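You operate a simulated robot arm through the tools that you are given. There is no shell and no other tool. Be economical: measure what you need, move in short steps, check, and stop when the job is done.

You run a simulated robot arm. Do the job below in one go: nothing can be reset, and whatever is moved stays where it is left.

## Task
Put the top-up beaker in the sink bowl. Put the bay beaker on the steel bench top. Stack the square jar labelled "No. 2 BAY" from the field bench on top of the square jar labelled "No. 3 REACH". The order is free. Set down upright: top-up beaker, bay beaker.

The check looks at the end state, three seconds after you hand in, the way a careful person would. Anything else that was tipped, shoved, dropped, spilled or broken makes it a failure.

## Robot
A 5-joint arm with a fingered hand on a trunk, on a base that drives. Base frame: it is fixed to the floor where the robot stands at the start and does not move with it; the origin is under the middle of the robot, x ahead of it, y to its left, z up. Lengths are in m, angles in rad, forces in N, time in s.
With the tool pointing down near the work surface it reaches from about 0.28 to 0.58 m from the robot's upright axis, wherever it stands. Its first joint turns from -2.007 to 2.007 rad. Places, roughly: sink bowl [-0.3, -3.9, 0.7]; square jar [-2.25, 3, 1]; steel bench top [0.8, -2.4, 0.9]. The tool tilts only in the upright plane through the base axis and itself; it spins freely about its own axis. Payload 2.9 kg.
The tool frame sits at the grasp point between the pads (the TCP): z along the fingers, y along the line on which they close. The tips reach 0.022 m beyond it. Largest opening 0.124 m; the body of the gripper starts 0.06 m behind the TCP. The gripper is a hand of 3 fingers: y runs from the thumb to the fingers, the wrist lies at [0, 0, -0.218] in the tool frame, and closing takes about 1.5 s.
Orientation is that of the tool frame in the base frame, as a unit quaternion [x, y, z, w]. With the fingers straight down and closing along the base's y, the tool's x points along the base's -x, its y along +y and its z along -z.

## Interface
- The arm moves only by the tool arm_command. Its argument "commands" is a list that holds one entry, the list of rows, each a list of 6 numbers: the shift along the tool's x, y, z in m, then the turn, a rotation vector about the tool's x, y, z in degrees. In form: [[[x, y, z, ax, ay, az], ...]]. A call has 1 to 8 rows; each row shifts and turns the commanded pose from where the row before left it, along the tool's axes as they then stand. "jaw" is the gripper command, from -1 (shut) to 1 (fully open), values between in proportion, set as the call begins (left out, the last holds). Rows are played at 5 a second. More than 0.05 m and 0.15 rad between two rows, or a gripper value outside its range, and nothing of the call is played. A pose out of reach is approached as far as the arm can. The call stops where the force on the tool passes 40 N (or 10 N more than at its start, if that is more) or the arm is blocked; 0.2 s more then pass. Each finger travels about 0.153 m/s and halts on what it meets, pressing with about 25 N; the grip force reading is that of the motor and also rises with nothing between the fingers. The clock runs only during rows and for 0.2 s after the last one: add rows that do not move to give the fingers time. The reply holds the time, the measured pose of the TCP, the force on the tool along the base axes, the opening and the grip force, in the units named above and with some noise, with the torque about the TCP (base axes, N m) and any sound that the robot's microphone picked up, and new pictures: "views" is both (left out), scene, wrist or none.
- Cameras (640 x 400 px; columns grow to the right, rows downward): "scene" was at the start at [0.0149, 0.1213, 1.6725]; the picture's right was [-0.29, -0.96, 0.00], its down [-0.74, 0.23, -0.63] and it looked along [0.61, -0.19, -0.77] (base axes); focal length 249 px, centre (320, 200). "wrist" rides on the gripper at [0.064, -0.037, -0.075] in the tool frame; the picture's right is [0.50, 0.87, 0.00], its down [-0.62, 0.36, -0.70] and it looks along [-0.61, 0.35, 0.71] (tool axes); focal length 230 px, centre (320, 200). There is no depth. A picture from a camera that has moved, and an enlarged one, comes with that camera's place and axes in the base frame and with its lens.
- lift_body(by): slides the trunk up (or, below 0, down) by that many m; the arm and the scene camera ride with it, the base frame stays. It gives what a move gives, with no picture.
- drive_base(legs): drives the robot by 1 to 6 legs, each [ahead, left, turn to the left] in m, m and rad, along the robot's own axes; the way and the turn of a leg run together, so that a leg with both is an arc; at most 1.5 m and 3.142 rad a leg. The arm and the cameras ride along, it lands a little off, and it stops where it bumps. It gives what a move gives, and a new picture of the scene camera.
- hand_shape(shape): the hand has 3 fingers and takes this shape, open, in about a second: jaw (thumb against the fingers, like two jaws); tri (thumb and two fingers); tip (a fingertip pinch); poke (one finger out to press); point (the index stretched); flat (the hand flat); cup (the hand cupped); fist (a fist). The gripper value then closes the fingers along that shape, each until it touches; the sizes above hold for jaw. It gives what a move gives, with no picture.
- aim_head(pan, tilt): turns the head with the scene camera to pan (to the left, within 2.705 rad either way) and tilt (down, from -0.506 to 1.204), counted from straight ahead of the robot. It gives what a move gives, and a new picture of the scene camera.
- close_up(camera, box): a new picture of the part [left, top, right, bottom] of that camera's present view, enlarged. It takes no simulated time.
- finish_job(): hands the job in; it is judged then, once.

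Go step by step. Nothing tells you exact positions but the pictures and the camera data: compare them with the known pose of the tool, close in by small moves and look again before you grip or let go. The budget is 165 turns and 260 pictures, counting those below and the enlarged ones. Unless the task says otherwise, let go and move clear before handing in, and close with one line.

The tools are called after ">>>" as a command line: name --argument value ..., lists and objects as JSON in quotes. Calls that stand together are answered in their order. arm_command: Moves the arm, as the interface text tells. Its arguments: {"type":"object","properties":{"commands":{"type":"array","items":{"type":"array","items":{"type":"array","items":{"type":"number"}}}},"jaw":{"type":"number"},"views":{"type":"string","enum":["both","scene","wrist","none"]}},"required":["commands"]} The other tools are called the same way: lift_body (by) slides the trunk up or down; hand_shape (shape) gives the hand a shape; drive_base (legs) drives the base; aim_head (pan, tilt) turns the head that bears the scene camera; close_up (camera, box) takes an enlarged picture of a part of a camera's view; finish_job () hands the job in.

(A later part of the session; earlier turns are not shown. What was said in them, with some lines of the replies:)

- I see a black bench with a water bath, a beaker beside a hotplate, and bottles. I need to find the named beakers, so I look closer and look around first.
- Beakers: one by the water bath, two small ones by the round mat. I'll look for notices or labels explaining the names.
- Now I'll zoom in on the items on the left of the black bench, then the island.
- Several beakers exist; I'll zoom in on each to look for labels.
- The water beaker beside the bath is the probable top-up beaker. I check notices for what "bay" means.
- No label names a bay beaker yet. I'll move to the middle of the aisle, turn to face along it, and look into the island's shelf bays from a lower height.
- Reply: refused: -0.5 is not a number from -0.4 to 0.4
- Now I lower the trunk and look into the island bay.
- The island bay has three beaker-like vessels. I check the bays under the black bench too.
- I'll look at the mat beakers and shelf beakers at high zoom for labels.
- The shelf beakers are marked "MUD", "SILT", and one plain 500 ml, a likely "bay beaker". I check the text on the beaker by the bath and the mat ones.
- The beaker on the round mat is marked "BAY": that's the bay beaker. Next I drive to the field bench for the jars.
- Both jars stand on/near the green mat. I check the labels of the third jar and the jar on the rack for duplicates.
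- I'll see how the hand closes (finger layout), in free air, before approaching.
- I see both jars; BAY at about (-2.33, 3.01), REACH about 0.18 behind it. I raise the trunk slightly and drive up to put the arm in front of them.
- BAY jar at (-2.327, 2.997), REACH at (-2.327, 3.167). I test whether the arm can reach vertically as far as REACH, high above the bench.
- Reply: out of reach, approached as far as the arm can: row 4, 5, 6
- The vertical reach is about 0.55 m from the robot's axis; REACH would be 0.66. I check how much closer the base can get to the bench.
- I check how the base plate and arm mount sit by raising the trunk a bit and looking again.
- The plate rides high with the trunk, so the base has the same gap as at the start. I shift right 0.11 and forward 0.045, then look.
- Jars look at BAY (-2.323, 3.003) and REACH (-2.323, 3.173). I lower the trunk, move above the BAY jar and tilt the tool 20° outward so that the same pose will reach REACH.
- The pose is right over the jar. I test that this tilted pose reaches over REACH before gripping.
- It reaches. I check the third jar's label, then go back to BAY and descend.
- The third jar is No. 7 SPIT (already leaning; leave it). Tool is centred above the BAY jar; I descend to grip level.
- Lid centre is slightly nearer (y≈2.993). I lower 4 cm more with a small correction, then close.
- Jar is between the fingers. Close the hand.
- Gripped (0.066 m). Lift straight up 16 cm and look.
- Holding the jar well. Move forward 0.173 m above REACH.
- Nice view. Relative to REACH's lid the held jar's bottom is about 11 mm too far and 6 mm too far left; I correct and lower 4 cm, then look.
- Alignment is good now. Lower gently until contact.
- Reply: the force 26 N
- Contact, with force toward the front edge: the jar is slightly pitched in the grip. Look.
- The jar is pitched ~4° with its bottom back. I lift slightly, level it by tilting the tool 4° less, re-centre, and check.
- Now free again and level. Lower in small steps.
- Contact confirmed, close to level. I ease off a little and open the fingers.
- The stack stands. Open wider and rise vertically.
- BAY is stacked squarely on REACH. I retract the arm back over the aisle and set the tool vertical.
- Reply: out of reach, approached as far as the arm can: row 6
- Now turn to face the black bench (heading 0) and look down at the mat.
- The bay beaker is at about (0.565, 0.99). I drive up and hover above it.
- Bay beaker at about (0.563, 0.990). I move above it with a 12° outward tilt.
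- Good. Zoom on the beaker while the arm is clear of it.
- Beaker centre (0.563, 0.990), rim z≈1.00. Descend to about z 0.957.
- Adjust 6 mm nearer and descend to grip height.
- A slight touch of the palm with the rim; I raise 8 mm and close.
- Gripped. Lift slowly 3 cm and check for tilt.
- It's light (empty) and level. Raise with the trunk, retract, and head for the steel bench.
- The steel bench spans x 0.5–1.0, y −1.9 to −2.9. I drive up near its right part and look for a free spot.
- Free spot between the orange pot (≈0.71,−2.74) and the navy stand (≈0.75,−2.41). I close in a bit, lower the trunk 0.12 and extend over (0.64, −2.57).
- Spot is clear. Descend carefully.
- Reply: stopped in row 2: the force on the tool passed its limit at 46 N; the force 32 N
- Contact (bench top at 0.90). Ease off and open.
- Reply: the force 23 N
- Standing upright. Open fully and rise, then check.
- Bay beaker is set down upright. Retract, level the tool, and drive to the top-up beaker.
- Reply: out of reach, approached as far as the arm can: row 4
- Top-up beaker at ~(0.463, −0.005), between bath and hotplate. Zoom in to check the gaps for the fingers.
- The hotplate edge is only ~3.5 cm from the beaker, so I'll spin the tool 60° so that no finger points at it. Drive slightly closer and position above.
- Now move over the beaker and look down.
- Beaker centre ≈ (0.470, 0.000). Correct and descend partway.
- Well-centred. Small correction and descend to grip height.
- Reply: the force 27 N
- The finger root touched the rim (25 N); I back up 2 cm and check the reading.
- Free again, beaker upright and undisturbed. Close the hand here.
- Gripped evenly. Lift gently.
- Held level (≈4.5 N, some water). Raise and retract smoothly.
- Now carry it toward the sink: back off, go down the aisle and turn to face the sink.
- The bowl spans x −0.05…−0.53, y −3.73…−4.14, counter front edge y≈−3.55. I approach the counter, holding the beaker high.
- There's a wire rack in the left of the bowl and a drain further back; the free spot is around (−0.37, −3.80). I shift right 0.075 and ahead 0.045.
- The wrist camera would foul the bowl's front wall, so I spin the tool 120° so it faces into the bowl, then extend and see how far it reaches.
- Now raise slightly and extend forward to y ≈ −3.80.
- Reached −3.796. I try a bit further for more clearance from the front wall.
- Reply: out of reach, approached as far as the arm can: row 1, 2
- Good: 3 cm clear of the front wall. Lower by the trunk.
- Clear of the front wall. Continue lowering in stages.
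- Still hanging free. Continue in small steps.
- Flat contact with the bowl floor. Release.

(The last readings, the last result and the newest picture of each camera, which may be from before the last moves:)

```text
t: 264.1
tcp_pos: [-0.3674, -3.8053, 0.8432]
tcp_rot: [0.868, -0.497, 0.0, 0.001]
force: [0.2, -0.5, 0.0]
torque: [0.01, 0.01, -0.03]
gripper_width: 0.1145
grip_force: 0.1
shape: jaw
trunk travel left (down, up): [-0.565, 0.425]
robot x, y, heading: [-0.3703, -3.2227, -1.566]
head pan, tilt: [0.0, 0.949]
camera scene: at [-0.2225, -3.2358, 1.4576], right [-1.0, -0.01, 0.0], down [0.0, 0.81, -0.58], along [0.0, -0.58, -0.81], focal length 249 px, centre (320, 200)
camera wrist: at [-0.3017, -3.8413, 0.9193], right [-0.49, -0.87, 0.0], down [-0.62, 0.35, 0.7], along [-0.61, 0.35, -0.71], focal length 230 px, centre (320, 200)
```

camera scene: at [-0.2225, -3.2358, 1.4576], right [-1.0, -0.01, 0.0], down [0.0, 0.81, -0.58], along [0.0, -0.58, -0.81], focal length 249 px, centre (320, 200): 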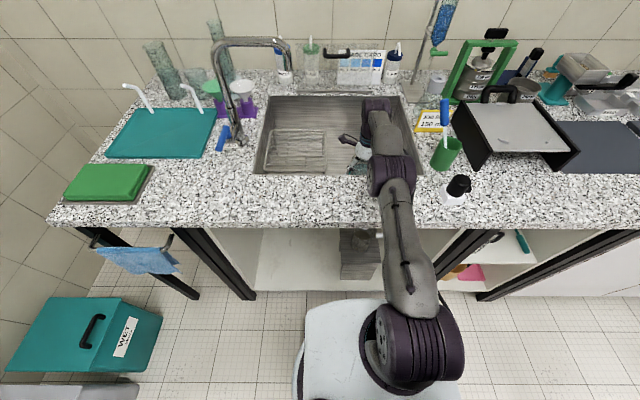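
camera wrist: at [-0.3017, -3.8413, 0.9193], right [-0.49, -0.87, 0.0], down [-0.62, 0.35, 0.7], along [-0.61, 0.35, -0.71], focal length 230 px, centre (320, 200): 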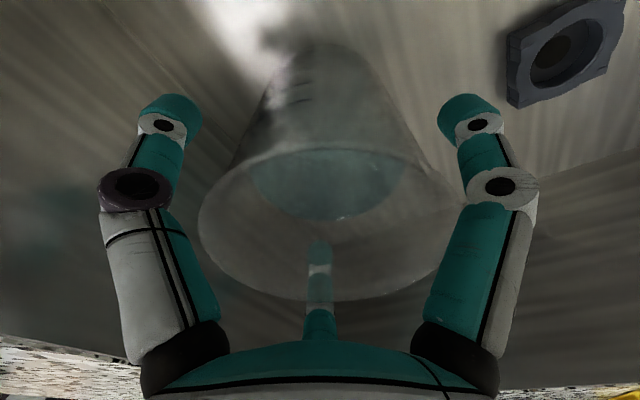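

Released and upright. Lift straight up with the trunk and check.

>>> lift_body --by 0.2

>>> lift_body --by 0.15

>>> close_up --camera "scene" --box '[220, 100, 460, 280]'

>>> close_up --camera "wrist" --box '[0, 0, 640, 400]'

```text
t: 266.3
tcp_pos: [-0.3668, -3.8047, 1.0439]
tcp_rot: [0.868, -0.497, 0.0, 0.0]
force: [0.2, 1.0, -0.1]
torque: [0.01, 0.0, -0.01]
gripper_width: 0.1145
grip_force: 0.0
shape: jaw
trunk travel left (down, up): [-0.765, 0.225]
robot x, y, heading: [-0.3706, -3.2246, -1.565]
head pan, tilt: [0.0, 0.949]
```

```text
t: 268.0
tcp_pos: [-0.367, -3.8052, 1.194]
tcp_rot: [0.868, -0.497, 0.001, 0.001]
force: [-0.1, 0.2, -0.1]
torque: [-0.02, 0.01, 0.04]
gripper_width: 0.1145
grip_force: 0.1
shape: jaw
trunk travel left (down, up): [-0.915, 0.075]
robot x, y, heading: [-0.3674, -3.2242, -1.567]
head pan, tilt: [0.0, 0.949]
```

```text
2.22 times, centred on (340, 190) of scene
camera zoom: at [-0.2224, -3.236, 1.8076], right [-1.0, -0.01, 0.0], down [0.0, 0.81, -0.58], along [0.0, -0.58, -0.81], focal length 552 px, centre (276, 222)
```

zoom: 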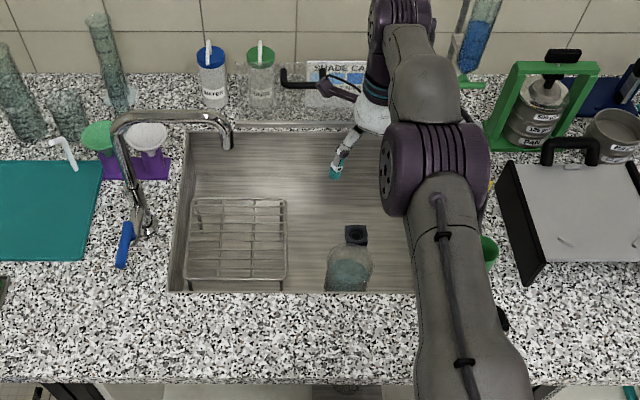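

```text
1.00 times, centred on (320, 200) of wrist (not enlarged: the box is as wide or as high as the picture)
camera zoom: at [-0.3016, -3.8415, 1.2693], right [-0.49, -0.87, 0.0], down [-0.62, 0.35, 0.7], along [-0.61, 0.35, -0.71], focal length 230 px, centre (320, 200)
```

zoom: 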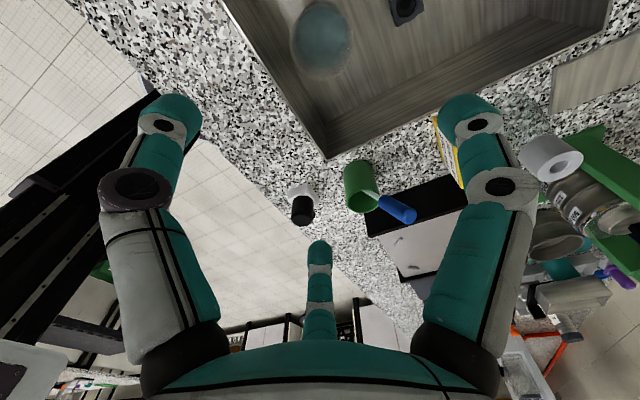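

The top-up beaker stands upright in the bowl. Retract the arm, back off, and take a last look at the steel bench.

>>> arm_command --commands '[[[-0.0345, -0.0202, 0, 0, 0, 0], [-0.0345, -0.0202, 0, 0, 0, 0], [-0.0345, -0.0202, 0, 0, 0, 0], [-0.0345, -0.0202, 0, 0, 0, 0], [-0.0345, -0.0202, 0, 0, 0, 0]]]' --views "none"

>>> drive_base --legs '[[-0.5, 0, 0]]'

>>> aim_head --pan 1.4 --tilt 0.7

>>> close_up --camera "scene" --box '[160, 60, 480, 260]'

```text
t: 269.2
tcp_pos: [-0.3675, -3.6025, 1.1939]
tcp_rot: [0.868, -0.497, 0.001, 0.001]
force: [0.6, -0.4, 0.2]
torque: [0.0, -0.03, 0.01]
gripper_width: 0.1148
grip_force: 0.1
shape: jaw
trunk travel left (down, up): [-0.915, 0.075]
robot x, y, heading: [-0.3709, -3.224, -1.568]
head pan, tilt: [0.0, 0.949]
```

```text
t: 272.1
tcp_pos: [-0.3688, -3.1208, 1.1933]
tcp_rot: [0.87, -0.492, 0.001, 0.0]
force: [0.3, 0.3, 0.3]
torque: [-0.01, 0.01, 0.0]
gripper_width: 0.1147
grip_force: 0.0
shape: jaw
trunk travel left (down, up): [-0.915, 0.075]
robot x, y, heading: [-0.3718, -2.7406, -1.552]
head pan, tilt: [0.0, 0.949]
camera scene: at [-0.2274, -2.7512, 1.8076], right [-1.0, -0.01, 0.0], down [-0.01, 0.81, -0.58], along [0.01, -0.58, -0.81], focal length 249 px, centre (320, 200)
```

scene: 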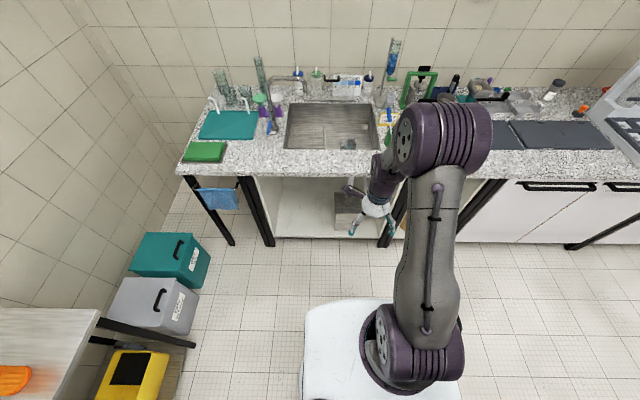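

```text
t: 273.6
tcp_pos: [-0.3682, -3.1202, 1.1929]
tcp_rot: [0.87, -0.493, 0.0, 0.001]
force: [0.0, -0.2, -0.4]
torque: [0.02, -0.03, 0.0]
gripper_width: 0.1146
grip_force: 0.0
shape: jaw
trunk travel left (down, up): [-0.915, 0.075]
robot x, y, heading: [-0.3754, -2.7389, -1.559]
head pan, tilt: [1.4, 0.7]
camera scene: at [-0.1445, -2.6912, 1.8274], right [-0.16, -0.99, 0.0], down [-0.64, 0.1, -0.76], along [0.76, -0.12, -0.64], focal length 249 px, centre (320, 200)
```

scene: 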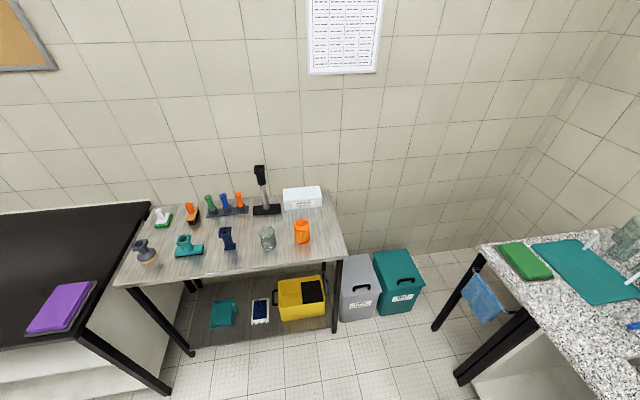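

```text
2.00 times, centred on (320, 160) of scene
camera zoom: at [-0.1445, -2.6912, 1.8274], right [-0.16, -0.99, 0.0], down [-0.64, 0.1, -0.76], along [0.76, -0.12, -0.64], focal length 497 px, centre (320, 280)
```

zoom: 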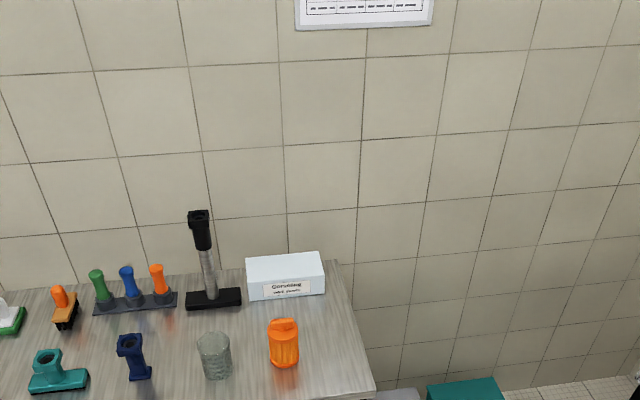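

The jar stack looked square when I left it. The bay beaker is upright on the steel bench, the top-up beaker is upright in the sink bowl, and the hand is empty and clear, so I'm handing in.

>>> finish_job

```text
The job is handed in.
```

I finished all three moves and handed the job in: the top-up beaker is upright in the sink bowl, the bay beaker is upright on the steel bench, and the "No. 2 BAY" jar is stacked on "No. 3 REACH".
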